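You operate a simulated robot arm through the tools that you are given. There is no shell and no other tool. Be economical: measure what you need, move in short steps, check, and stop when the job is done.

You run a simulated robot arm. Do the job below in one go: nothing can be reset, and whatever is moved stays where it is left.

JOB
The shaker tripped: reset it and run it at 20 Hz, 0.5 g.
Fine: zero the level before the reset; set the frequency before starting; leave it running.

Only the result counts: the job must be done as asked and must still hold three seconds after the hand-in. Knocking over, shifting, dropping, spilling or breaking anything else fails it.

ROBOT AND FRAMES
A 7-joint arm with a two-finger gripper, hanging from a carriage that runs on a rail from [-0.015, 2.163] to [0.002, -0.317] (x, y) and turns from -7.103 to 4.887 rad about z. Base frame: it is fixed where the carriage stands at the start and does not move with it; the origin is on the floor, on the carriage's upright axis, x ahead of it, y to its left, z up; the surface under the hand at the start is at about z = 0.73. Lengths are in m, angles in rad, forces in N, time in s.
With the tool pointing down near the work surface it reaches from about 0.36 to 0.76 m from the robot's upright axis, wherever it stands. Its first joint turns from -2.496 to 2.496 rad. Places, roughly: coax plug of the black lead (3x2x4 cm) [0.6, -0.4, 0.9]; hex nut [0.6, -0.3, 0.9]; round plug of the black lead (3x3x4 cm) [0.6, -0.2, 1]; shaker power switch [0.7, -0.4, 0.9]; shaker save button [0.8, -0.4, 0.9]; shaker socket [0.6, -0.4, 0.9]; shaker stud [0.6, -0.3, 0.9]. Payload 1.37 kg.
Tool frame: the origin (TCP) lies between the finger pads and is the grasp point; the fingertips stand 0.016 m ahead of it; z points along the fingers, y is the line along which they close. The gripper opens to 0.092 m. The gripper's body begins 0.074 m behind the TCP.
Orientation is told as [roll, pitch, yaw] about the base's x, y, z axes, in that order, counted from this pose: with the fingers straight down and closing along the base's y, the tool's x points along the base's -x, its y along +y and its z along -z.

CONTROLS
- The arm moves only by the tool apply_moves. Its argument "commands" is a list of rows, each a list of 7 numbers: the shift along the tool's x, y, z in m, then the turn, a rotation vector about the tool's x, y, z in degrees, then the opening, from 0 (shut) to 1 (fully open). In form: [[x, y, z, ax, ay, az, grip], ...]. A call has 1 to 20 rows; each row is the pose to reach, as a shift and turn from the pose commanded when the call began, along the tool's axes at that moment. A row lasts 0.2 s, in which the tool goes at most 0.05 m and 0.15 rad; a call with a longer step from one row to the next is refused whole, and so is a gripper value outside its range. Where a pose cannot be reached the arm comes as near as it can. A force on the tool above 40 N (or 10 N above the force at the start of the call, whichever is more), or a blocked arm, ends the call early, and 0.2 s more pass. The fingers move at their own pace and stop on an object; they squeeze with about 26 N. The grip force told is the motor's: it shows also when the fingers shut on nothing. Time passes only in rows, and 0.2 s behind the last, so rows that repeat a pose let the fingers close. The reply holds the time, the measured pose of the TCP, the force on the tool along the base axes, the opening and the grip force, in the units named above and with some noise, with the torque about the TCP (base axes, N m) and any sound that the robot's microphone picked up, and new pictures: "show" is both (left out), scene, wrist or none.
- Cameras (640 x 400 px; columns grow to the right, rows downward): "scene" is now at [0.281, -0.0588, 1.6864]; the picture's right is [-0.67, -0.74, 0.00], its down [-0.50, 0.46, -0.73] and it looks along [0.54, -0.49, -0.68] (base axes); focal length 281 px, centre (320, 200). "wrist" rides on the gripper at [0.071, 0.019, -0.111] in the tool frame; the picture's right is [-0.26, 0.97, 0.00], its down [-0.78, -0.21, -0.59] and it looks along [-0.57, -0.15, 0.81] (tool axes); focal length 280 px, centre (320, 200). There is no depth. A picture from a camera that has moved, and an enlarged one, comes with that camera's place and axes in the base frame and with its lens.
- raise_lower(by): slides the trunk up (or, below 0, down) by that many m; the arm and the scene camera ride with it, the base frame stays. It gives what a move gives, with no picture.
- drive_base(legs): drives the robot by 1 to 6 legs, each [ahead, left, turn to the left] in m, m and rad, along the robot's own axes; the way and the turn of a leg run together, so that a leg with both is an arc; at most 1.5 m and 3.142 rad a leg. The arm and the cameras ride along, it lands a little off, and it stops where it bumps. It keeps to its track: a leg is cut to what the track allows. It gives what a move gives, and a new picture of the scene camera.
- turn_head(pan, tilt): turns the head with the scene camera to pan (to the left, within 2.705 rad either way) and tilt (down, from -0.506 to 1.204), counted from straight ahead of the robot. It gives what a move gives, and a new picture of the scene camera.
- inspect(camera, box): a new picture of the part [left, top, right, bottom] of that camera's present view, enlarged. It takes no simulated time.
- finish_job(): hands the job in; it is judged then, once.

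Go step by step. Nothing tells you exact positions but the pictures and the camera data: compare them with the known pose of the tool, close in by small moves and look again before you grip or let go. The budget is 120 turns and 260 pictures, counting those below and the enlarged ones. Unless the task says otherwise, let go and move clear before handing in, and close with one line.

The tools are called after "Request:" as name(argument=value, ...) on one line, values as JSON. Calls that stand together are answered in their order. apply_moves: Moves the arm, as the interface text tells. Its arguments: {"type":"object","properties":{"commands":{"type":"array"},"show":{"type":"string","enum":["both","scene","wrist","none"]}},"required":["commands"]} The other tools are called the same way: raise_lower (by) slides the trunk up or down; drive_base (legs) drives the base; turn_head (pan, tilt) turns the head that bears the scene camera; inspect (camera, box) takes an enlarged picture of a part of a camera's view; finish_job () hands the job in.

At the start:

```text
time_s: 0.0
tool_pos: [0.7463, -0.2809, 1.2681]
orientation: [-0.001, -0.001, 0.0]
contact_force: [0.3, -0.3, 0.2]
ft_torque: [0.0, -0.01, 0.0]
grip_width: 0.0918
finger_force: 0.1
trunk travel left (down, up): [-0.325, 0.256]
robot x, y, heading: [0.0034, 0.0003, -0.002]
head pan, tilt: [-0.74, 0.747]
```

scene: 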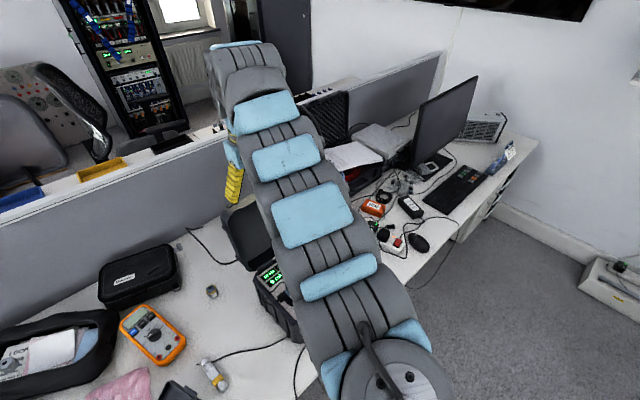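
wrist: 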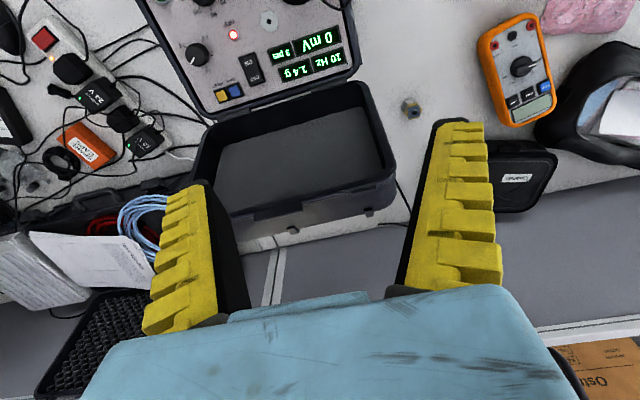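

I see the shaker case with its panel at the top of the wrist picture, the display showing 10 Hz, 1.4 g, and a red trip light. I'll enlarge it.

Request:
inspect(camera="wrist", box=[130, 0, 370, 150])

Request:
inspect(camera="scene", box=[180, 200, 340, 300])

```text
2.67 times, centred on (250, 75) of wrist
camera zoom: at [0.6772, -0.2623, 1.3796], right [0.26, 0.97, 0.0], down [0.78, -0.21, 0.59], along [0.57, -0.15, -0.81], focal length 748 px, centre (507, 533)
```

zoom: 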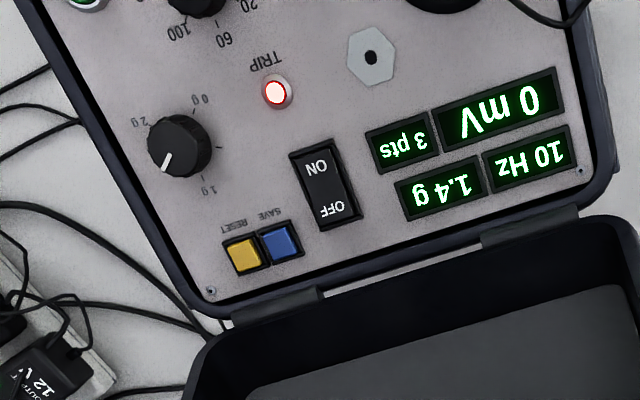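

```text
4.00 times, centred on (260, 250) of scene
camera zoom: at [0.281, -0.0588, 1.6864], right [-0.67, -0.74, 0.0], down [-0.5, 0.46, -0.73], along [0.54, -0.49, -0.68], focal length 1123 px, centre (560, 0)
```

zoom: 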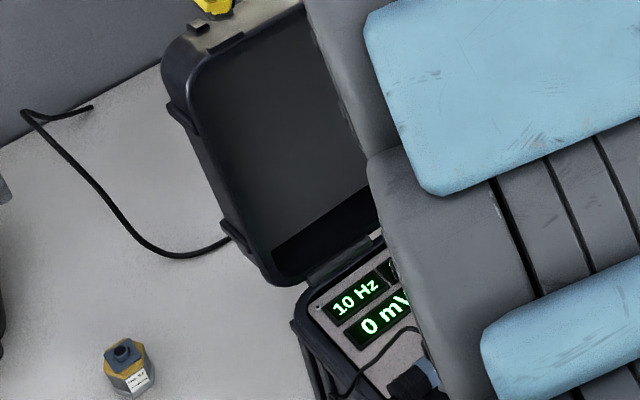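

The level knob (0–2 g), reset and save buttons, trip lamp and rocker are visible. I'll back the hand up toward −x to see the frequency knob.

Request:
apply_moves(commands=[[0.045, 0, 0, 0, 0, 0, 0], [0.09, 0, 0, 0, 0, 0, 0], [0.135, 0, 0, 0, 0, 0, 0], [0.18, 0, 0, 0, 0, 0, 0], [0.18, 0, 0, 0, 0, 0, 0]], show="both")

```text
time_s: 1.2
tool_pos: [0.6269, -0.3118, 1.2334]
orientation: [0.0, -0.001, 0.001]
contact_force: [0.2, -0.9, -0.2]
ft_torque: [-0.01, -0.02, 0.0]
grip_width: 0.0001
finger_force: 26.4
out of reach, approached as far as the arm can: row 1, 2, 3, 4, 5
trunk travel left (down, up): [-0.325, 0.256]
robot x, y, heading: [-0.0009, -0.0017, 0.0]
head pan, tilt: [-0.74, 0.747]
camera scene: at [0.281, -0.0588, 1.6864], right [-0.67, -0.74, 0.0], down [-0.5, 0.46, -0.73], along [0.54, -0.49, -0.68], focal length 281 px, centre (320, 200)
camera wrist: at [0.5561, -0.2928, 1.3446], right [0.26, 0.97, 0.0], down [0.78, -0.21, 0.59], along [0.57, -0.15, -0.81], focal length 280 px, centre (320, 200)
```

scene: 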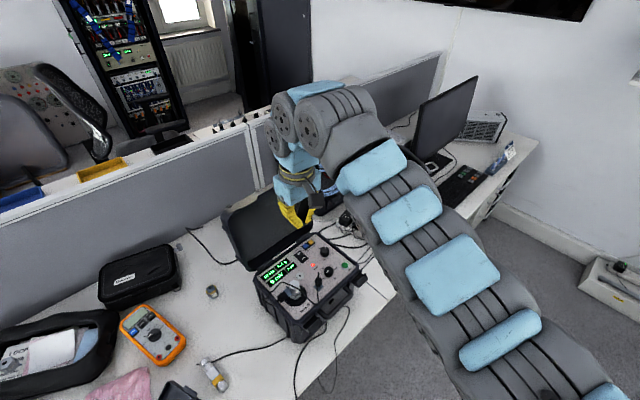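
wrist: 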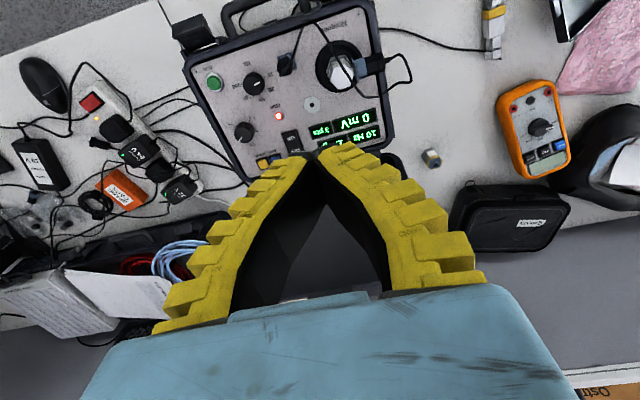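

Request:
inspect(camera="wrist", box=[180, 0, 400, 180])

Request:
inspect(camera="scene", box=[245, 220, 375, 345])

```text
2.22 times, centred on (290, 90) of wrist
camera zoom: at [0.5561, -0.2928, 1.3446], right [0.26, 0.97, 0.0], down [0.78, -0.21, 0.59], along [0.57, -0.15, -0.81], focal length 623 px, centre (387, 444)
```

zoom: 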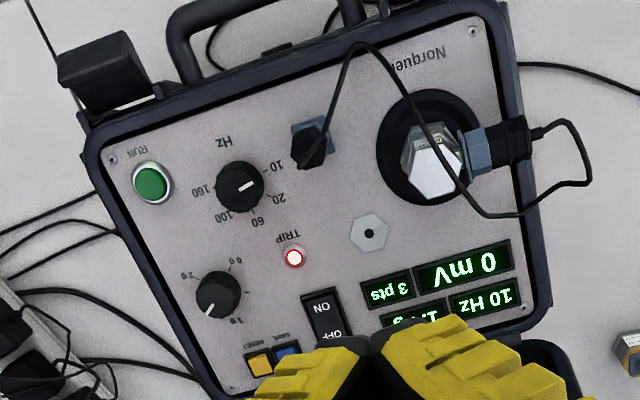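

```text
3.20 times, centred on (310, 282) of scene
camera zoom: at [0.281, -0.0588, 1.6864], right [-0.67, -0.74, 0.0], down [-0.5, 0.46, -0.73], along [0.54, -0.49, -0.68], focal length 898 px, centre (352, -64)
```

zoom: 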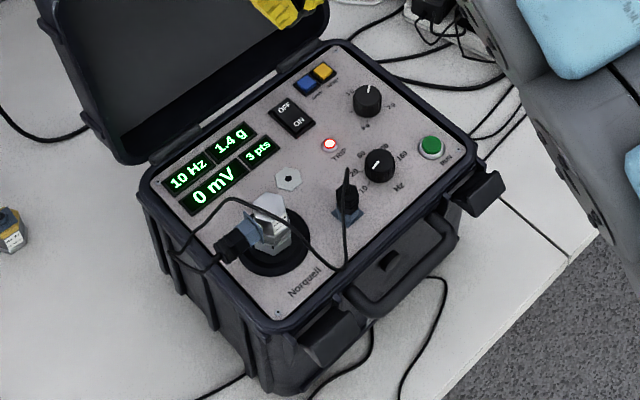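

Everything is located: frequency knob ≈(0.634,−0.414,0.907), level knob ≈(0.700,−0.461), reset ≈(0.768,−0.456), RUN ≈(0.615,−0.472). I'll drive along the rail toward −y for reach.

Request:
drive_base(legs=[[0, -0.3, 0]])

```text
time_s: 3.2
tool_pos: [0.627, -0.6091, 1.2346]
orientation: [0.001, -0.003, -0.003]
contact_force: [-0.1, 0.9, -0.1]
ft_torque: [-0.01, 0.01, 0.04]
grip_width: 0.0
finger_force: 25.9
trunk travel left (down, up): [-0.325, 0.256]
robot x, y, heading: [0.0011, -0.2967, -0.007]
head pan, tilt: [-0.74, 0.747]
camera scene: at [0.283, -0.3553, 1.6864], right [-0.68, -0.74, 0.0], down [-0.5, 0.46, -0.73], along [0.54, -0.5, -0.68], focal length 281 px, centre (320, 200)
```

scene: 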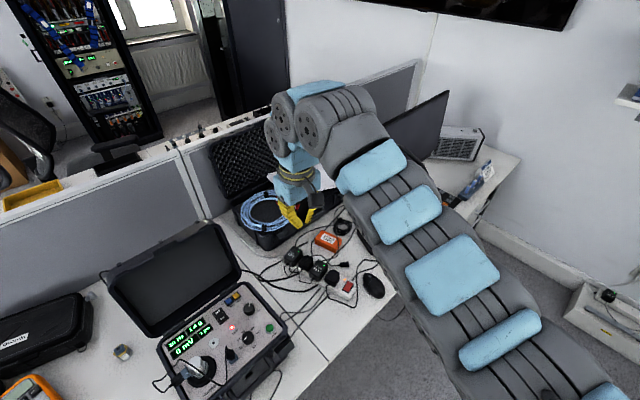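

The carriage is at y≈−0.297. Now hover above the level knob.

Request:
apply_moves(commands=[[-0.012, 0.025, 0.03, 0, 0, 0, 0.6], [-0.024, 0.05, 0.06, 0, 0, 0, 0.6], [-0.036, 0.074, 0.09, 0, 0, 0, 0.6], [-0.048, 0.099, 0.12, 0, 0, 0, 0.6], [-0.06, 0.124, 0.15, 0, 0, 0, 0.6], [-0.073, 0.148, 0.175, 0, 0, 0, 0.6], [-0.073, 0.148, 0.175, 0, 0, 0, 0.6]])

```text
time_s: 5.0
tool_pos: [0.7499, -0.5474, 1.2064]
orientation: [-0.333, -0.156, 0.024]
contact_force: [0.6, -0.6, 0.6]
ft_torque: [0.0, 0.1, -0.02]
grip_width: 0.0577
finger_force: 1.7
out of reach, approached as far as the arm can: row 1, 2, 3, 4, 5, 6, 7
trunk travel left (down, up): [-0.325, 0.256]
robot x, y, heading: [0.0006, -0.2972, -0.006]
head pan, tilt: [-0.74, 0.747]
stopped in row 7: the arm was blocked; the commanded pose is now the measured one
camera scene: at [0.2835, -0.3559, 1.6868], right [-0.68, -0.74, 0.0], down [-0.5, 0.46, -0.73], along [0.54, -0.5, -0.68], focal length 281 px, centre (320, 200)
camera wrist: at [0.6639, -0.4944, 1.2924], right [0.29, 0.92, -0.27], down [0.67, 0.01, 0.74], along [0.68, -0.39, -0.62], focal length 280 px, centre (320, 200)
```

scene: 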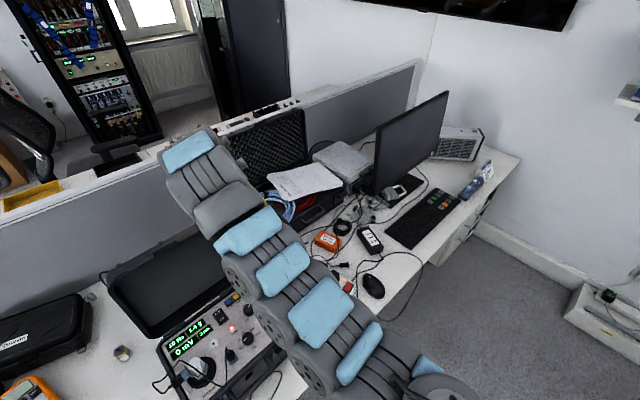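
wrist: 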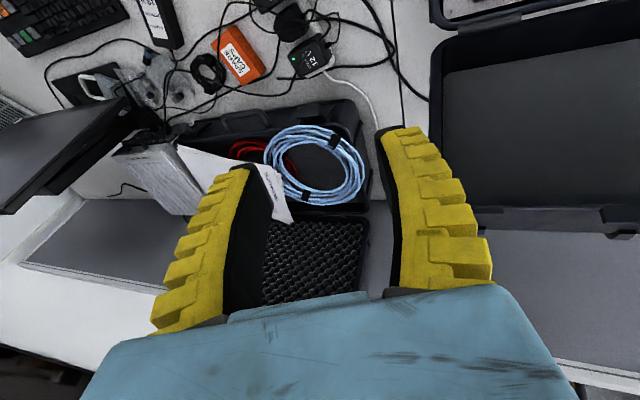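

The arm hit a joint limit, not an object (no force). I'll raise the trunk so the working height suits the arm, then straighten the tool while lowering.

Request:
raise_lower(by=0.17)

Request:
apply_moves(commands=[[0, 0, 0.03, -6, 3, 0.5, 0.6], [0, 0, 0.06, -12.5, 5.9, 1, 0.6], [0, 0, 0.09, -19, 8.9, 1.4, 0.6], [0, 0, 0.12, -19, 8.9, 1.4, 0.6], [0, 0, 0.12, -19, 8.9, 1.4, 0.6]])

```text
time_s: 7.0
tool_pos: [0.7486, -0.5468, 1.3741]
orientation: [-0.331, -0.154, 0.024]
contact_force: [-0.2, 0.0, -0.2]
ft_torque: [-0.03, -0.02, 0.01]
grip_width: 0.058
finger_force: 1.9
trunk travel left (down, up): [-0.495, 0.086]
robot x, y, heading: [0.0006, -0.2932, -0.003]
head pan, tilt: [-0.74, 0.747]
```

```text
time_s: 8.2
tool_pos: [0.7665, -0.5828, 1.2637]
orientation: [0.006, -0.004, -0.025]
contact_force: [0.0, 0.1, 0.5]
ft_torque: [0.03, 0.03, 0.0]
grip_width: 0.0578
finger_force: 2.2
trunk travel left (down, up): [-0.495, 0.086]
robot x, y, heading: [-0.0006, -0.2927, -0.0]
head pan, tilt: [-0.74, 0.747]
camera scene: at [0.2829, -0.3558, 1.8564], right [-0.68, -0.74, 0.0], down [-0.5, 0.46, -0.73], along [0.54, -0.5, -0.68], focal length 281 px, centre (320, 200)
camera wrist: at [0.6968, -0.5631, 1.3738], right [0.29, 0.96, 0.01], down [0.77, -0.23, 0.59], along [0.57, -0.16, -0.81], focal length 280 px, centre (320, 200)
```

scene: 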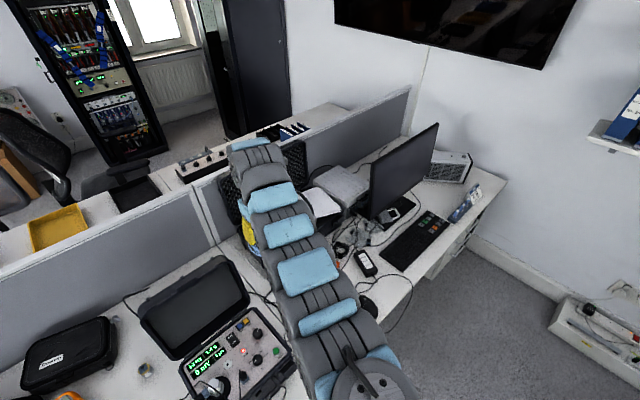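
wrist: 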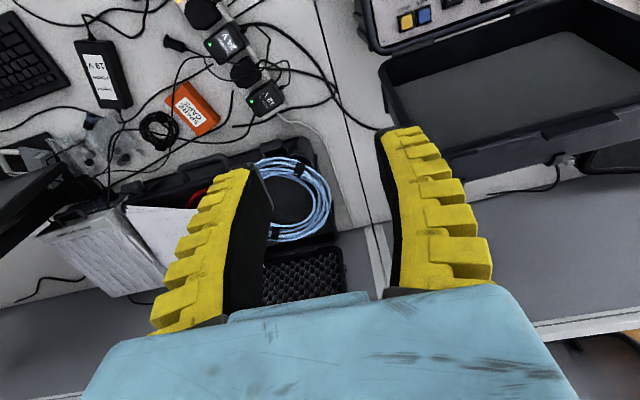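

Upright again and free. Next, hover over the level knob.

Request:
apply_moves(commands=[[0.03, 0.02, 0.02, 0, 0, 0, 0.6], [0.06, 0.05, 0.04, 0, 0, -1.4, 0.6], [0.07, 0.09, 0.06, 0, 0, -1.4, 0.6], [0.07, 0.12, 0.09, 0, 0, -1.4, 0.6], [0.07, 0.12, 0.13, 0, 0, -1.4, 0.6], [0.07, 0.12, 0.164, 0, 0, -1.4, 0.6], [0.07, 0.12, 0.164, 0, 0, -1.4, 0.6]])

```text
time_s: 9.8
tool_pos: [0.7014, -0.462, 1.0986]
orientation: [0.004, -0.005, 0.0]
contact_force: [-1.2, -0.3, -0.8]
ft_torque: [-0.01, 0.0, 0.0]
grip_width: 0.0578
finger_force: 1.7
trunk travel left (down, up): [-0.495, 0.086]
robot x, y, heading: [0.0043, -0.2958, -0.007]
head pan, tilt: [-0.74, 0.747]
camera scene: at [0.2829, -0.3559, 1.8564], right [-0.68, -0.74, 0.0], down [-0.5, 0.46, -0.73], along [0.54, -0.5, -0.68], focal length 281 px, centre (320, 200)
camera wrist: at [0.6304, -0.4431, 1.209], right [0.26, 0.96, 0.0], down [0.78, -0.21, 0.59], along [0.57, -0.15, -0.81], focal length 280 px, centre (320, 200)
```

scene: 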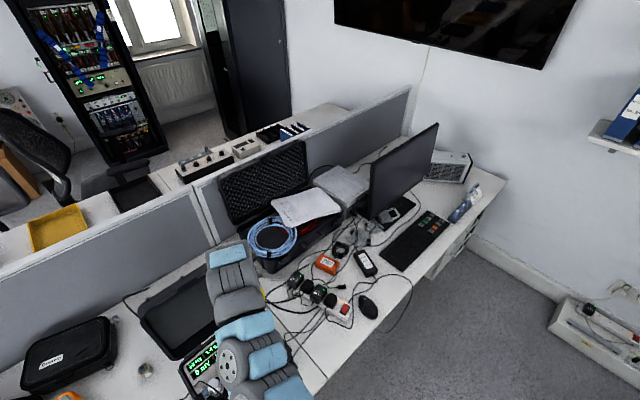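
wrist: 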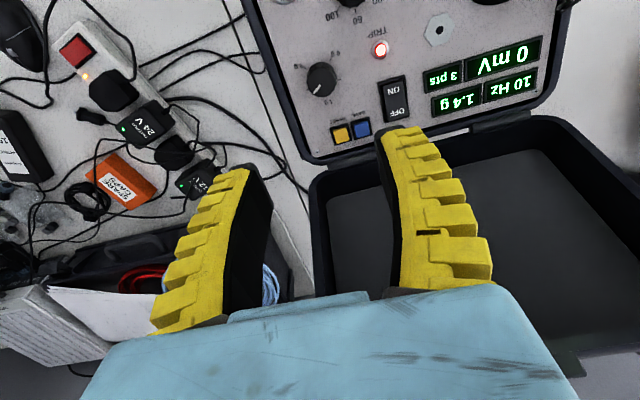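

Request:
inspect(camera="wrist", box=[270, 0, 430, 150])

```text
2.67 times, centred on (350, 75) of wrist
camera zoom: at [0.6304, -0.4431, 1.209], right [0.26, 0.96, 0.0], down [0.78, -0.21, 0.59], along [0.57, -0.15, -0.81], focal length 748 px, centre (240, 533)
```

zoom: 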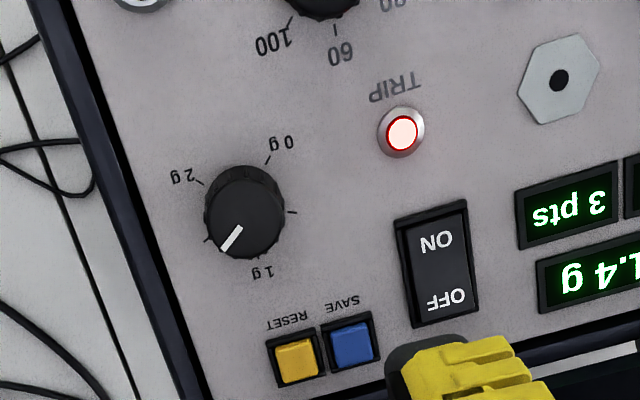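

I'll pre-rotate clockwise ~78° above the level knob, lowering partway, so I can then turn it counter-clockwise.

Request:
apply_moves(commands=[[0.0034, 0.003, 0.01, 0, 0, 8, 0.6], [0.0034, 0.003, 0.02, 0, 0, 16, 0.6], [0.0034, 0.003, 0.03, 0, 0, 24, 0.6], [0.0034, 0.003, 0.04, 0, 0, 32, 0.6], [0.0034, 0.003, 0.05, 0, 0, 40, 0.6], [0.0034, 0.003, 0.06, 0, 0, 48, 0.6], [0.0034, 0.003, 0.07, 0, 0, 56, 0.6], [0.0034, 0.003, 0.08, 0, 0, 64, 0.6], [0.0034, 0.003, 0.09, 0, 0, 72, 0.6], [0.0034, 0.003, 0.11, 0, 0, 78, 0.6], [0.0034, 0.003, 0.12, 0, 0, 78, 0.6]], show="both")

```text
time_s: 12.2
tool_pos: [0.6973, -0.4597, 0.9795]
orientation: [0.007, 0.001, -1.364]
contact_force: [0.8, 0.0, 1.0]
ft_torque: [0.0, 0.0, 0.02]
grip_width: 0.058
finger_force: 1.7
trunk travel left (down, up): [-0.495, 0.086]
robot x, y, heading: [0.0033, -0.2941, -0.007]
head pan, tilt: [-0.74, 0.747]
camera scene: at [0.2829, -0.3559, 1.8564], right [-0.68, -0.74, 0.0], down [-0.5, 0.46, -0.73], along [0.54, -0.5, -0.68], focal length 281 px, centre (320, 200)
camera wrist: at [0.7026, -0.3879, 1.0907], right [1.0, -0.06, 0.01], down [-0.05, -0.81, 0.59], along [-0.03, -0.59, -0.81], focal length 280 px, centre (320, 200)
```

scene: 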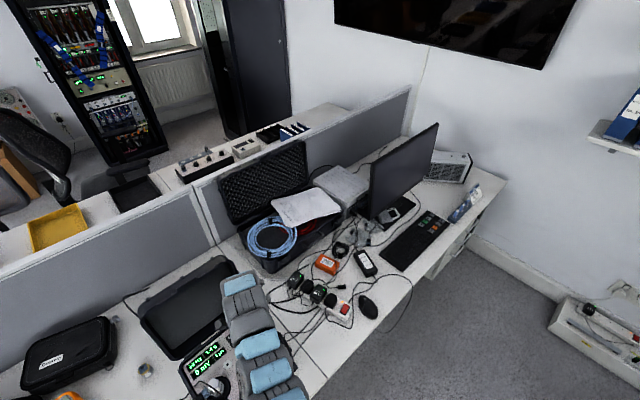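
wrist: 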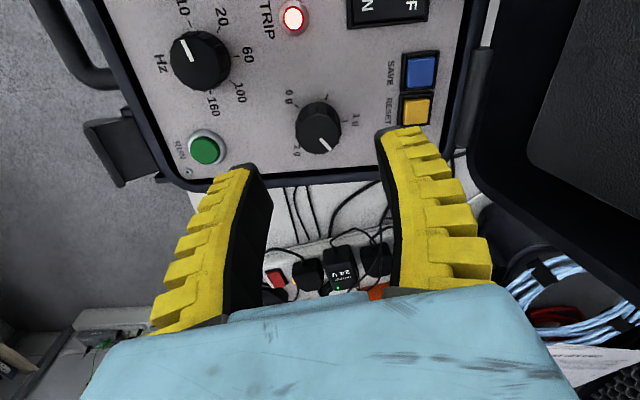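

Request:
apply_moves(commands=[[0, 0, 0.02, 0, 0, 0, 0.6], [0, 0, 0.04, 0, 0, 0, 0.6], [0, 0, 0.055, 0, 0, 0, 0.6], [0, 0, 0.063, 0, 0, 0, 0.6], [0, 0, 0.065, 0, 0, 0, 0.6]], show="wrist")

```text
time_s: 13.5
tool_pos: [0.6986, -0.461, 0.9174]
orientation: [0.008, 0.0, -1.363]
contact_force: [-25.9, 0.7, 45.3]
ft_torque: [-0.41, 0.69, 0.16]
grip_width: 0.0218
finger_force: 25.5
trunk travel left (down, up): [-0.495, 0.086]
robot x, y, heading: [0.0017, -0.299, -0.003]
head pan, tilt: [-0.74, 0.747]
stopped in row 5: the force on the tool passed its limit at 50 N (the readings are from after the stop); the commanded pose is now the measured one
camera wrist: at [0.7033, -0.3879, 1.0279], right [1.0, -0.06, 0.01], down [-0.05, -0.81, 0.59], along [-0.03, -0.59, -0.81], focal length 280 px, centre (320, 200)
```

wrist: 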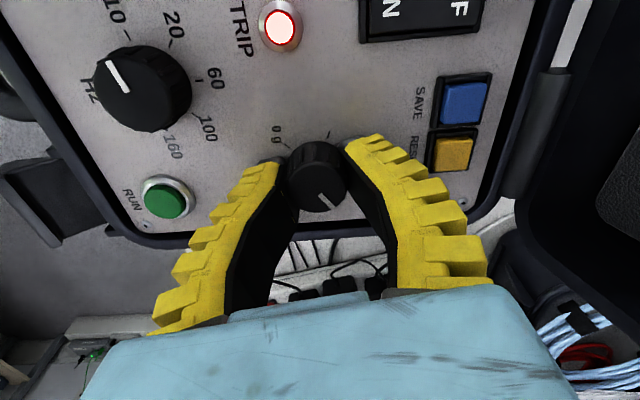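

The fingertips touched the panel at tip z≈0.901. I'll back off 4 mm and reopen to relieve the force.

Request:
apply_moves(commands=[[0, 0, -0.002, 0, 0, 0, 0.5], [0, 0, -0.005, 0, 0, 0, 0.5], [0, 0, -0.005, 0, 0, 0, 0.5]], show="wrist")

```text
time_s: 14.3
tool_pos: [0.6985, -0.4568, 0.9204]
orientation: [0.009, 0.002, -1.359]
contact_force: [-0.5, -0.3, 0.7]
ft_torque: [0.01, 0.03, 0.0]
grip_width: 0.0493
finger_force: 2.4
trunk travel left (down, up): [-0.495, 0.086]
robot x, y, heading: [0.0027, -0.2947, -0.005]
head pan, tilt: [-0.74, 0.747]
camera wrist: at [0.7033, -0.3851, 1.0318], right [1.0, -0.06, 0.01], down [-0.05, -0.81, 0.59], along [-0.03, -0.58, -0.81], focal length 280 px, centre (320, 200)
```

wrist: 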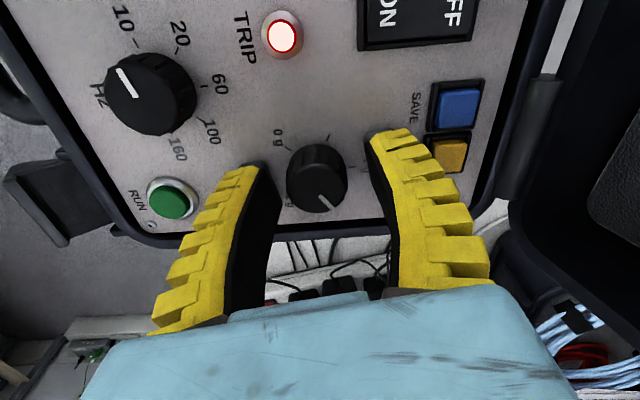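

Aligned on the level knob. Grip and turn it counter-clockwise.

Request:
apply_moves(commands=[[0, 0, 0, 0, 0, 0, 0], [0, 0, 0, 0, 0, 0, 0], [0, 0, 0, 0, 0, -8, 0], [0, 0, 0, 0, 0, -16, 0], [0, 0, 0, 0, 0, -24, 0], [0, 0, 0, 0, 0, -32, 0], [0, 0, 0, 0, 0, -40, 0], [0, 0, 0, 0, 0, -48, 0], [0, 0, 0, 0, 0, -56, 0], [0, 0, 0, 0, 0, -64, 0], [0, 0, 0, 0, 0, -72, 0], [0, 0, 0, 0, 0, -80, 0], [0, 0, 0, 0, 0, -88, 0], [0, 0, 0, 0, 0, -96, 0], [0, 0, 0, 0, 0, -104, 0], [0, 0, 0, 0, 0, -112, 0], [0, 0, 0, 0, 0, -120, 0], [0, 0, 0, 0, 0, -128, 0], [0, 0, 0, 0, 0, -136, 0], [0, 0, 0, 0, 0, -136, 0]], show="both")

```text
time_s: 18.5
tool_pos: [0.6981, -0.4572, 0.9192]
orientation: [-0.003, -0.007, 1.014]
contact_force: [-10.7, 1.8, 4.9]
ft_torque: [-0.05, 0.14, -0.06]
grip_width: 0.023
finger_force: 26.3
trunk travel left (down, up): [-0.495, 0.086]
robot x, y, heading: [0.0028, -0.2955, -0.002]
head pan, tilt: [-0.74, 0.747]
camera scene: at [0.2825, -0.3557, 1.856], right [-0.68, -0.74, 0.0], down [-0.5, 0.46, -0.73], along [0.54, -0.5, -0.68], focal length 281 px, centre (320, 200)
camera wrist: at [0.6441, -0.5088, 1.0297], right [-0.68, 0.73, 0.0], down [0.59, 0.55, 0.6], along [0.44, 0.4, -0.8], focal length 280 px, centre (320, 200)
```

scene: 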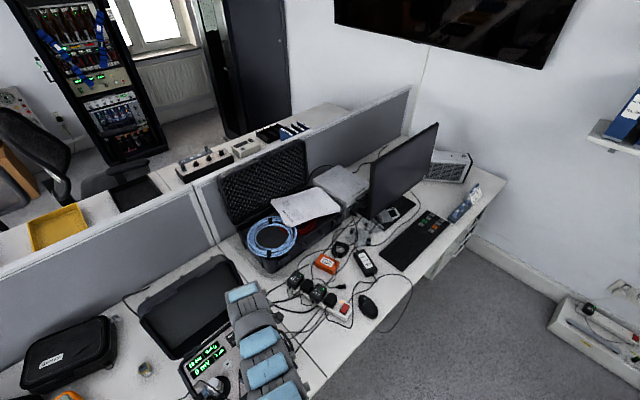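
wrist: 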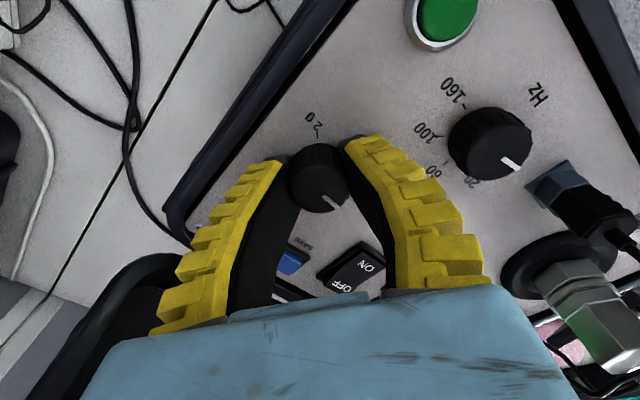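

Request:
inspect(camera="scene", box=[175, 325, 255, 400])

Request:
apply_moves(commands=[[0, 0, 0, 0, 0, -8, 0], [0, 0, 0, 0, 0, -16, 0], [0, 0, 0, 0, 0, -24, 0], [0, 0, 0, 0, 0, -32, 0], [0, 0, 0, 0, 0, -40, 0], [0, 0, 0, 0, 0, -40, 0]], show="wrist")

Request:
inspect(camera="scene", box=[175, 325, 255, 400])

```text
5.33 times, centred on (215, 362) of scene
camera zoom: at [0.2825, -0.3557, 1.856], right [-0.68, -0.74, 0.0], down [-0.5, 0.46, -0.73], along [0.54, -0.5, -0.68], focal length 1497 px, centre (880, -667)
```

zoom: 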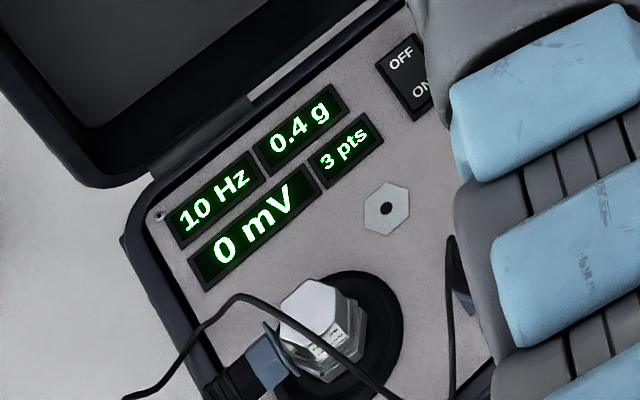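

```text
time_s: 19.9
tool_pos: [0.6972, -0.4577, 0.9199]
orientation: [-0.007, -0.005, 1.712]
contact_force: [-12.2, 1.1, 6.7]
ft_torque: [0.06, 0.1, 0.06]
grip_width: 0.0219
finger_force: 25.9
trunk travel left (down, up): [-0.495, 0.086]
robot x, y, heading: [-0.0, -0.2941, -0.003]
head pan, tilt: [-0.74, 0.747]
camera wrist: at [0.6887, -0.5317, 1.0302], right [-0.99, 0.12, -0.01], down [0.1, 0.8, 0.59], along [0.08, 0.59, -0.81], focal length 280 px, centre (320, 200)
```

wrist: 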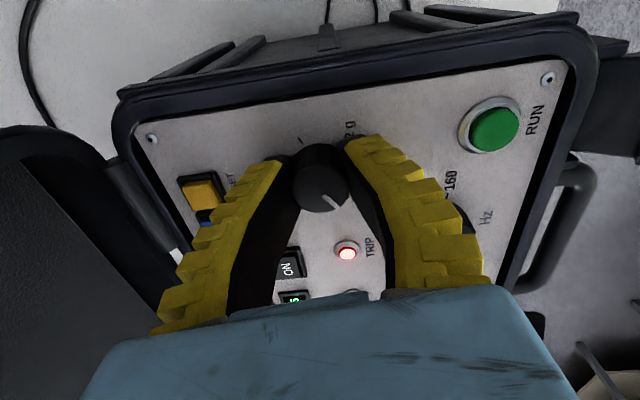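

```text
5.33 times, centred on (215, 362) of scene
camera zoom: at [0.2824, -0.3557, 1.8561], right [-0.68, -0.74, 0.0], down [-0.5, 0.46, -0.73], along [0.54, -0.5, -0.68], focal length 1497 px, centre (880, -667)
```

zoom: 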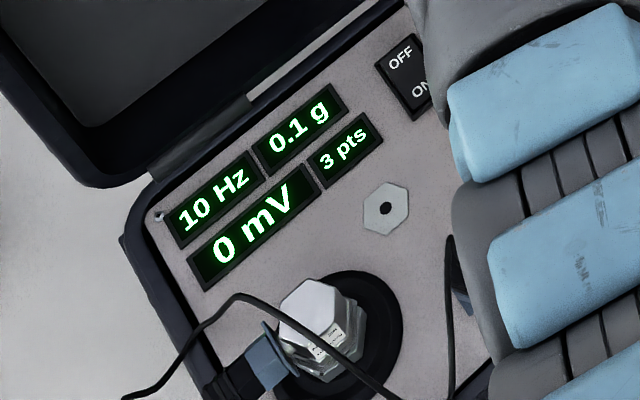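

The display reads 0.1 g and tracks the knob well. Turn further to the zero stop.

Request:
apply_moves(commands=[[0, 0, 0, 0, 0, -7, 0], [0, 0, 0, 0, 0, -14, 0], [0, 0, 0, 0, 0, -20, 0], [0, 0, 0, 0, 0, -20, 0]], show="wrist")

Request:
inspect(camera="scene", box=[175, 325, 255, 400])

```text
time_s: 20.9
tool_pos: [0.6993, -0.4579, 0.9184]
orientation: [-0.007, -0.001, 2.062]
contact_force: [-10.2, 0.4, 4.3]
ft_torque: [0.03, 0.11, 0.01]
grip_width: 0.0201
finger_force: 25.9
trunk travel left (down, up): [-0.495, 0.086]
robot x, y, heading: [0.0068, -0.2948, -0.001]
head pan, tilt: [-0.74, 0.747]
camera wrist: at [0.7142, -0.5306, 1.0302], right [-0.97, -0.22, -0.01], down [-0.18, 0.79, 0.59], along [-0.13, 0.58, -0.81], focal length 280 px, centre (320, 200)
```

wrist: 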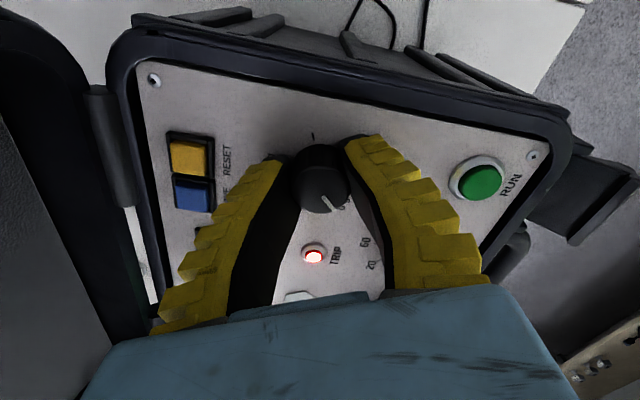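

```text
5.33 times, centred on (215, 362) of scene
camera zoom: at [0.2825, -0.3559, 1.8561], right [-0.68, -0.74, 0.0], down [-0.5, 0.46, -0.73], along [0.54, -0.5, -0.68], focal length 1497 px, centre (880, -667)
```

zoom: 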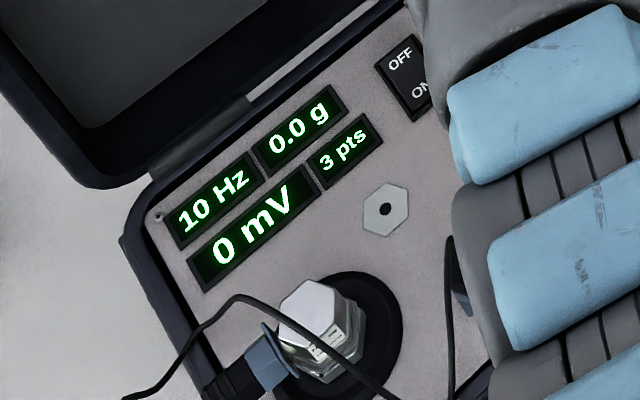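

Zero reached. A nudge more against the stop, then release and lift.

Request:
apply_moves(commands=[[0, 0, 0, 0, 0, -7, 0], [0, 0, 0, 0, 0, -7, 0], [0, 0, 0, 0, 0, -7, 0.55], [0, 0, 0, 0, 0, -7, 0.55], [0, 0, -0.02, 0, 0, -7, 0.55], [0, 0, -0.06, 0, 0, -7, 0.55], [0, 0, -0.09, 0, 0, -4, 0.55], [0, 0, -0.1, 0, 0, 4, 0.2], [0, 0, -0.1, 0, 0, 12, 0], [0, 0, -0.1, 0, 0, 20, 0], [0, 0, -0.1, 0, 0, 28, 0], [0, 0, -0.1, 0, 0, 36, 0], [0, 0, -0.1, 0, 0, 44, 0], [0, 0, -0.1, 0, 0, 52, 0], [0, 0, -0.1, 0, 0, 60, 0], [0, 0, -0.1, 0, 0, 68, 0], [0, 0, -0.1, 0, 0, 76, 0], [0, 0, -0.1, 0, 0, 84, 0], [0, 0, -0.1, 0, 0, 92, 0], [0, 0, -0.1, 0, 0, 100, 0]], show="wrist")

```text
time_s: 25.1
tool_pos: [0.6997, -0.4591, 1.0204]
orientation: [0.002, -0.009, 0.311]
contact_force: [-0.9, 0.2, 0.1]
ft_torque: [0.01, 0.02, -0.01]
grip_width: 0.0002
finger_force: 25.4
trunk travel left (down, up): [-0.495, 0.086]
robot x, y, heading: [0.0035, -0.2978, 0.0]
head pan, tilt: [-0.74, 0.747]
camera wrist: at [0.6257, -0.4629, 1.1309], right [-0.05, 1.0, 0.0], down [0.8, 0.04, 0.6], along [0.59, 0.03, -0.8], focal length 280 px, centre (320, 200)
```

wrist: 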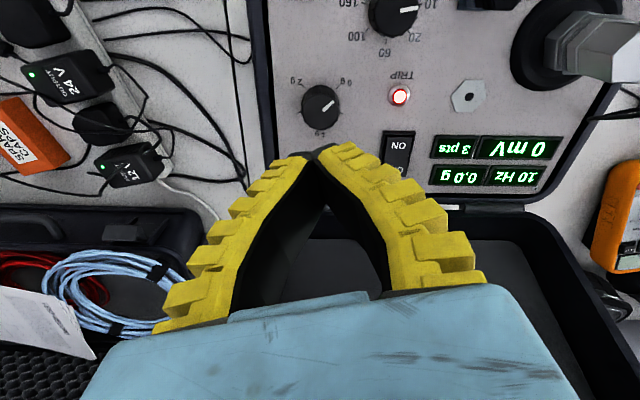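

Level is 0.0 g. Now hover the closed fingers above RESET (≈0.763,−0.457).

Request:
apply_moves(commands=[[-0.02, -0.006, 0, 0, 0, 6, 0], [-0.04, -0.012, 0, 0, 0, 12, 0], [-0.0596, -0.017, 0.01, 0, 0, 17.8, 0], [-0.0596, -0.017, 0.04, 0, 0, 17.8, 0], [-0.0596, -0.017, 0.065, 0, 0, 17.8, 0], [-0.0596, -0.017, 0.065, 0, 0, 17.8, 0]], show="wrist")

Request:
inspect(camera="wrist", box=[240, 60, 440, 190])

```text
time_s: 26.5
tool_pos: [0.7538, -0.4527, 0.9638]
orientation: [0.004, -0.008, 0.003]
contact_force: [-0.8, 0.4, -0.4]
ft_torque: [0.01, -0.03, -0.03]
grip_width: 0.0004
finger_force: 25.7
out of reach, approached as far as the arm can: row 5, 6
trunk travel left (down, up): [-0.495, 0.086]
robot x, y, heading: [0.0043, -0.2956, -0.008]
head pan, tilt: [-0.74, 0.747]
camera wrist: at [0.682, -0.4348, 1.0745], right [0.26, 0.97, 0.01], down [0.78, -0.21, 0.6], along [0.58, -0.15, -0.8], focal length 280 px, centre (320, 200)
```

wrist: 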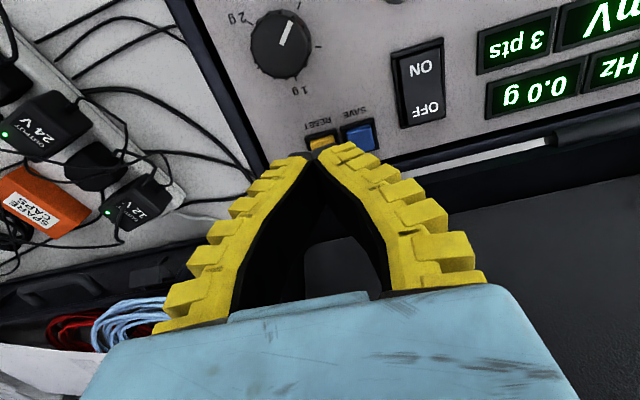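

```text
3.08 times, centred on (340, 125) of wrist
camera zoom: at [0.682, -0.4348, 1.0745], right [0.26, 0.97, 0.01], down [0.78, -0.21, 0.6], along [0.58, -0.15, -0.8], focal length 863 px, centre (258, 431)
```

zoom: 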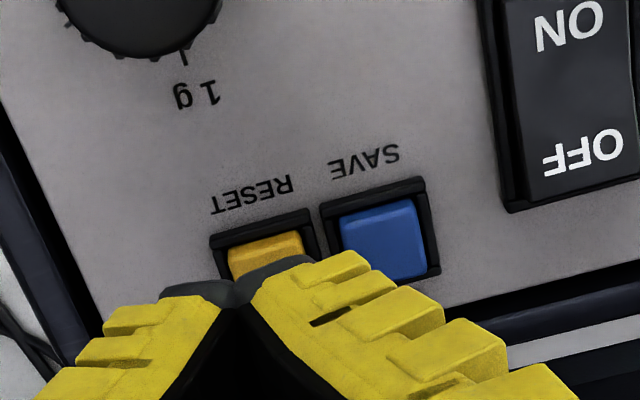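

Just at the edge of reach. I'll lift the hand 6 cm and lower the trunk 6 cm to gain reach here.

Request:
apply_moves(commands=[[0, 0, -0.03, 0, 0, 0, 0], [0, 0, -0.06, 0, 0, 0, 0], [0, 0, -0.06, 0, 0, 0, 0]], show="none")

Request:
raise_lower(by=-0.06)

```text
time_s: 27.3
tool_pos: [0.7506, -0.4526, 1.0246]
orientation: [0.003, -0.007, 0.005]
contact_force: [-0.3, 0.4, 0.6]
ft_torque: [-0.02, -0.02, 0.02]
grip_width: 0.0001
finger_force: 26.1
trunk travel left (down, up): [-0.495, 0.086]
robot x, y, heading: [0.0018, -0.2948, -0.003]
head pan, tilt: [-0.74, 0.747]
```

```text
time_s: 28.3
tool_pos: [0.7506, -0.4518, 0.9646]
orientation: [0.003, -0.01, 0.003]
contact_force: [0.8, 0.4, 0.4]
ft_torque: [0.0, 0.01, -0.02]
grip_width: 0.0001
finger_force: 26.3
trunk travel left (down, up): [-0.435, 0.146]
robot x, y, heading: [-0.0004, -0.2949, -0.006]
head pan, tilt: [-0.74, 0.747]
```

Request:
apply_moves(commands=[[-0.0125, -0.003, 0.0, 0, 0, 0, 0], [-0.0125, -0.003, 0.015, 0, 0, 0, 0], [-0.0125, -0.003, 0.025, 0, 0, 0, 0], [-0.0125, -0.003, 0.025, 0, 0, 0, 0]], show="both")

```text
time_s: 29.3
tool_pos: [0.7624, -0.4537, 0.939]
orientation: [0.005, -0.007, 0.003]
contact_force: [0.6, 0.5, -0.2]
ft_torque: [0.01, -0.02, 0.0]
grip_width: 0.0
finger_force: 25.8
trunk travel left (down, up): [-0.435, 0.146]
robot x, y, heading: [-0.0012, -0.2954, -0.006]
head pan, tilt: [-0.74, 0.747]
camera scene: at [0.2829, -0.3557, 1.7964], right [-0.68, -0.74, 0.0], down [-0.5, 0.46, -0.73], along [0.54, -0.5, -0.68], focal length 281 px, centre (320, 200)
camera wrist: at [0.6918, -0.4368, 1.049], right [0.26, 0.97, 0.01], down [0.78, -0.21, 0.59], along [0.57, -0.15, -0.8], focal length 280 px, centre (320, 200)
```

scene: 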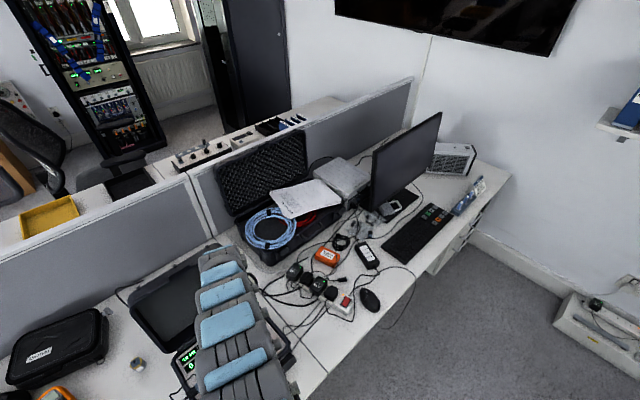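
wrist: 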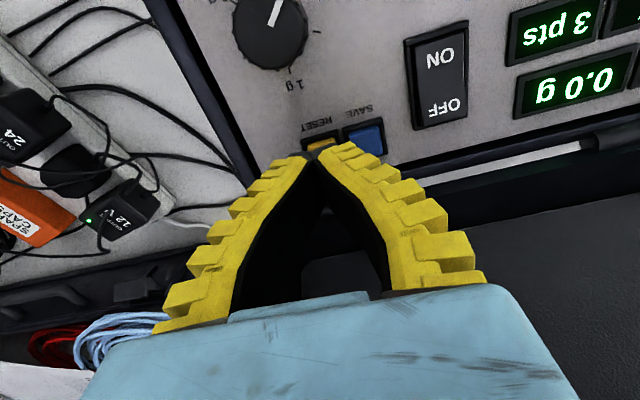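

In place over RESET. Press down slowly, hold briefly, and retract.

Request:
apply_moves(commands=[[0, -0.002, 0.01, 0, 0, 0, 0], [0, -0.002, 0.015, 0, 0, 0, 0], [0, -0.002, 0.018, 0, 0, 0, 0], [0, -0.002, 0.018, 0, 0, 0, 0]], show="wrist")

```text
time_s: 30.3
tool_pos: [0.7627, -0.4569, 0.9238]
orientation: [0.004, -0.009, 0.006]
contact_force: [-0.8, 0.7, 0.2]
ft_torque: [0.02, 0.02, -0.01]
grip_width: 0.0001
finger_force: 25.6
trunk travel left (down, up): [-0.435, 0.146]
robot x, y, heading: [0.0013, -0.2969, -0.002]
head pan, tilt: [-0.74, 0.747]
camera wrist: at [0.6919, -0.4394, 1.0343], right [0.26, 0.97, 0.01], down [0.78, -0.21, 0.6], along [0.58, -0.15, -0.8], focal length 280 px, centre (320, 200)
```

wrist: 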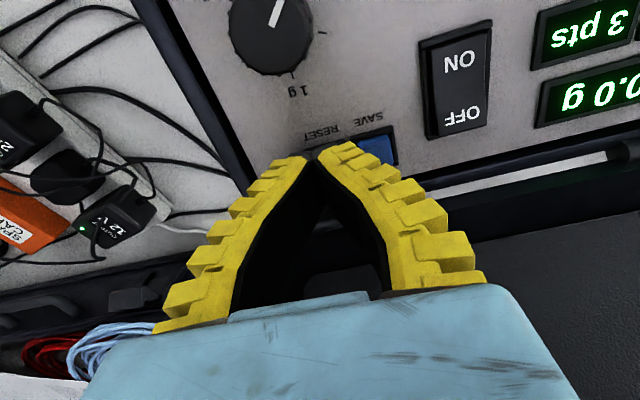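

Request:
inspect(camera="wrist", box=[250, 90, 450, 215])

Request:
apply_moves(commands=[[0, 0, 0.003, 0, 0, 0, 0], [0, 0, 0.005, 0, 0, 0, 0], [0, 0, 0.006, 0, 0, 0, 0]], show="wrist")

```text
3.20 times, centred on (350, 152) of wrist
camera zoom: at [0.6919, -0.4394, 1.0343], right [0.26, 0.97, 0.01], down [0.78, -0.21, 0.6], along [0.58, -0.15, -0.8], focal length 897 px, centre (224, 352)
```

zoom: 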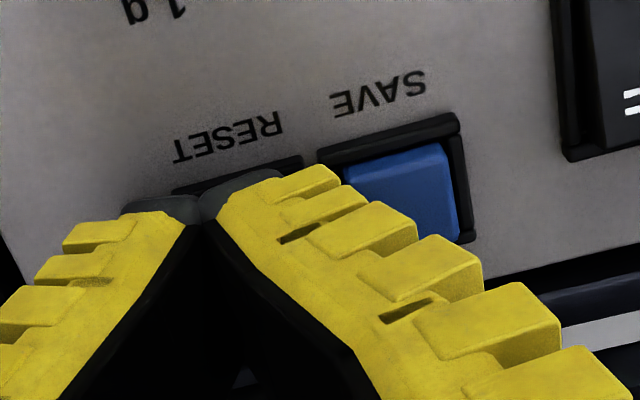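

```text
time_s: 31.1
tool_pos: [0.7598, -0.4577, 0.9187]
orientation: [0.004, -0.01, 0.004]
contact_force: [0.5, 0.1, 3.9]
ft_torque: [-0.01, 0.04, 0.01]
grip_width: 0.0
finger_force: 25.9
out of reach, approached as far as the arm can: row 1, 2, 3
trunk travel left (down, up): [-0.435, 0.146]
robot x, y, heading: [0.002, -0.2955, -0.001]
head pan, tilt: [-0.74, 0.747]
heard: click
camera wrist: at [0.6902, -0.4391, 1.0298], right [0.26, 0.97, 0.01], down [0.78, -0.21, 0.59], along [0.58, -0.15, -0.8], focal length 280 px, centre (320, 200)
```

wrist: 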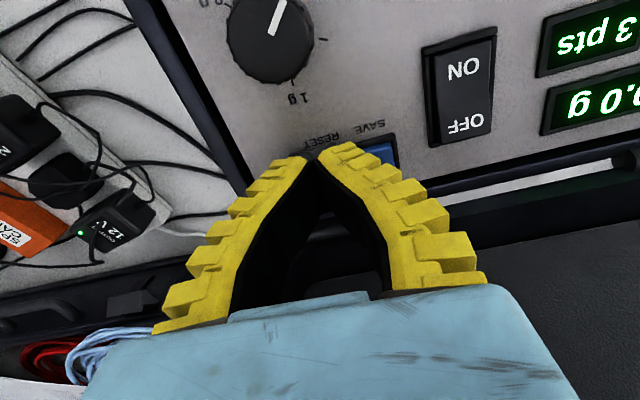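

A click was heard. Retract and move back above the frequency knob to check the trip lamp.

Request:
apply_moves(commands=[[0, 0, -0.03, 0, 0, 0, 0], [0.01, 0, -0.07, 0, 0, 0, 0], [0.04, 0.01, -0.1, 0, 0, 0, 0.2], [0.08, 0.03, -0.11, 0, 0, 0, 0.6], [0.126, 0.043, -0.11, 0, 0, 0, 0.6], [0.126, 0.043, -0.11, 0, 0, 0, 0.6]], show="both")

```text
time_s: 32.5
tool_pos: [0.6333, -0.4114, 1.0277]
orientation: [0.003, -0.006, 0.004]
contact_force: [0.2, -0.9, -0.2]
ft_torque: [0.01, 0.01, 0.0]
grip_width: 0.0579
finger_force: 2.0
trunk travel left (down, up): [-0.435, 0.146]
robot x, y, heading: [0.0011, -0.2937, -0.002]
head pan, tilt: [-0.74, 0.747]
camera scene: at [0.2828, -0.3557, 1.7963], right [-0.68, -0.74, 0.0], down [-0.5, 0.46, -0.73], along [0.54, -0.5, -0.68], focal length 281 px, centre (320, 200)
camera wrist: at [0.5631, -0.3942, 1.1395], right [0.26, 0.97, 0.01], down [0.78, -0.21, 0.59], along [0.57, -0.15, -0.8], focal length 280 px, centre (320, 200)
```

scene: 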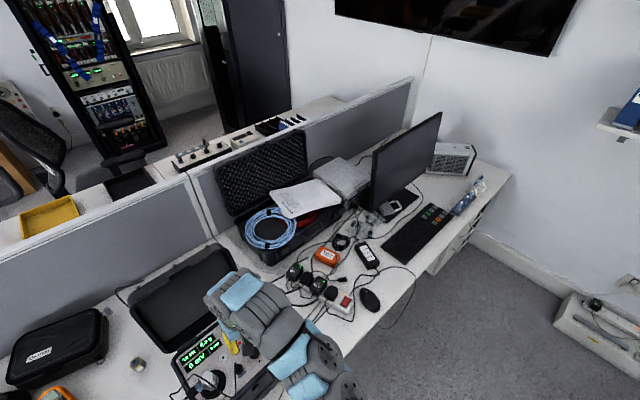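
wrist: 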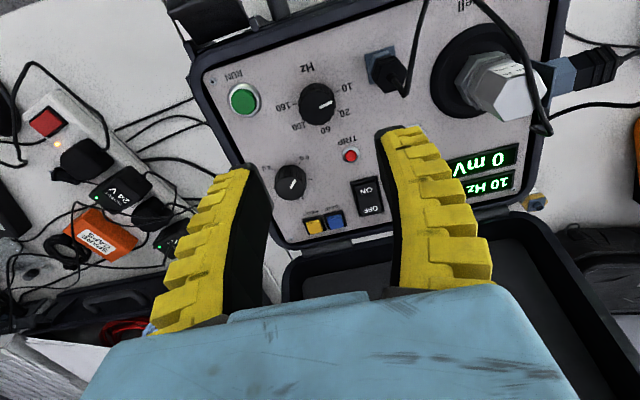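

Request:
inspect(camera="wrist", box=[200, 20, 440, 190])

```text
2.35 times, centred on (320, 105) of wrist
camera zoom: at [0.5631, -0.3942, 1.1395], right [0.26, 0.97, 0.01], down [0.78, -0.21, 0.59], along [0.57, -0.15, -0.8], focal length 660 px, centre (320, 424)
```

zoom: 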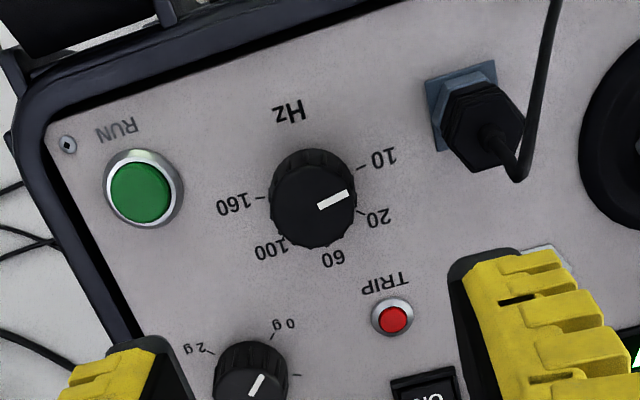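

Trip lamp is out: the reset worked. Now pre-rotate over the frequency knob with the closing axis roughly along x, away from the coax plug.

Request:
apply_moves(commands=[[0.001, -0.003, 0, 0, 0, -8, 0.54], [0.001, -0.003, 0, 0, 0, -16, 0.54], [0.001, -0.003, 0, 0, 0, -24, 0.54], [0.001, -0.003, 0, 0, 0, -32, 0.54], [0.001, -0.003, 0, 0, 0, -40, 0.54], [0.001, -0.003, 0, 0, 0, -48, 0.54], [0.001, -0.003, 0, 0, 0, -56, 0.54], [0.001, -0.003, 0, 0, 0, -64, 0.54], [0.001, -0.003, 0, 0, 0, -72, 0.54], [0.001, -0.003, 0, 0, 0, -80, 0.54], [0.001, -0.003, 0.01, 0, 0, -88, 0.54], [0.001, -0.003, 0.02, 0, 0, -96, 0.54], [0.001, -0.003, 0.03, 0, 0, -104, 0.54], [0.001, -0.003, 0.045, 0, 0, -112, 0.54], [0.001, -0.003, 0.055, 0, 0, -112, 0.54], [0.001, -0.003, 0.055, 0, 0, -112, 0.54]], show="wrist")

```text
time_s: 35.9
tool_pos: [0.6334, -0.4184, 0.9722]
orientation: [-0.01, 0.0, 1.957]
contact_force: [-0.4, -0.3, -0.1]
ft_torque: [-0.01, -0.05, 0.0]
grip_width: 0.0524
finger_force: 1.9
trunk travel left (down, up): [-0.435, 0.146]
robot x, y, heading: [-0.0011, -0.2963, 0.0]
head pan, tilt: [-0.74, 0.747]
camera wrist: at [0.642, -0.4919, 1.083], right [-0.99, -0.12, -0.01], down [-0.1, 0.8, 0.59], along [-0.07, 0.59, -0.81], focal length 280 px, centre (320, 200)
```

wrist: 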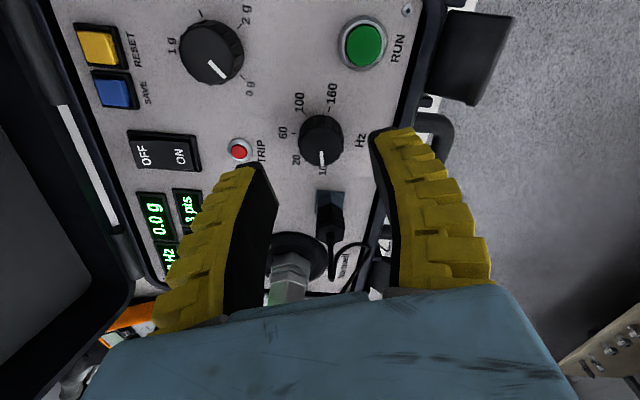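

Request:
apply_moves(commands=[[0, 0, 0.02, 0, 0, 0, 0.49], [0, 0, 0.035, 0, 0, 0, 0.49], [0, 0, 0.045, 0, 0, 0, 0.49], [0, 0, 0.05, 0, 0, 0, 0.49], [0, 0, 0.05, 0, 0, 0, 0.49]], show="wrist")

```text
time_s: 37.1
tool_pos: [0.6319, -0.4173, 0.9233]
orientation: [-0.009, -0.001, 1.958]
contact_force: [0.7, 0.2, 1.3]
ft_torque: [-0.01, -0.01, -0.02]
grip_width: 0.0483
finger_force: 2.1
trunk travel left (down, up): [-0.435, 0.146]
robot x, y, heading: [0.0029, -0.296, -0.003]
head pan, tilt: [-0.74, 0.747]
camera wrist: at [0.6423, -0.4915, 1.033], right [-0.99, -0.12, -0.01], down [-0.1, 0.8, 0.59], along [-0.07, 0.59, -0.81], focal length 280 px, centre (320, 200)
```

wrist: 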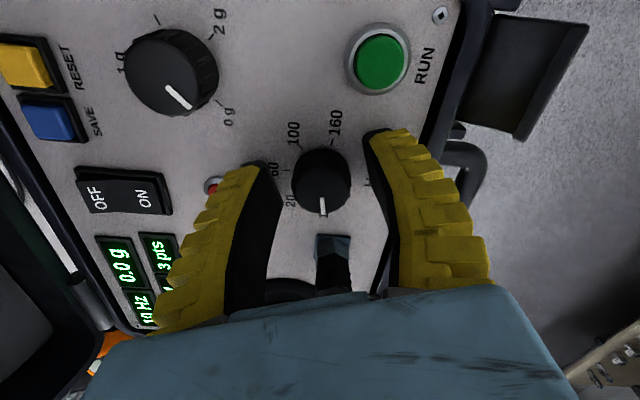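

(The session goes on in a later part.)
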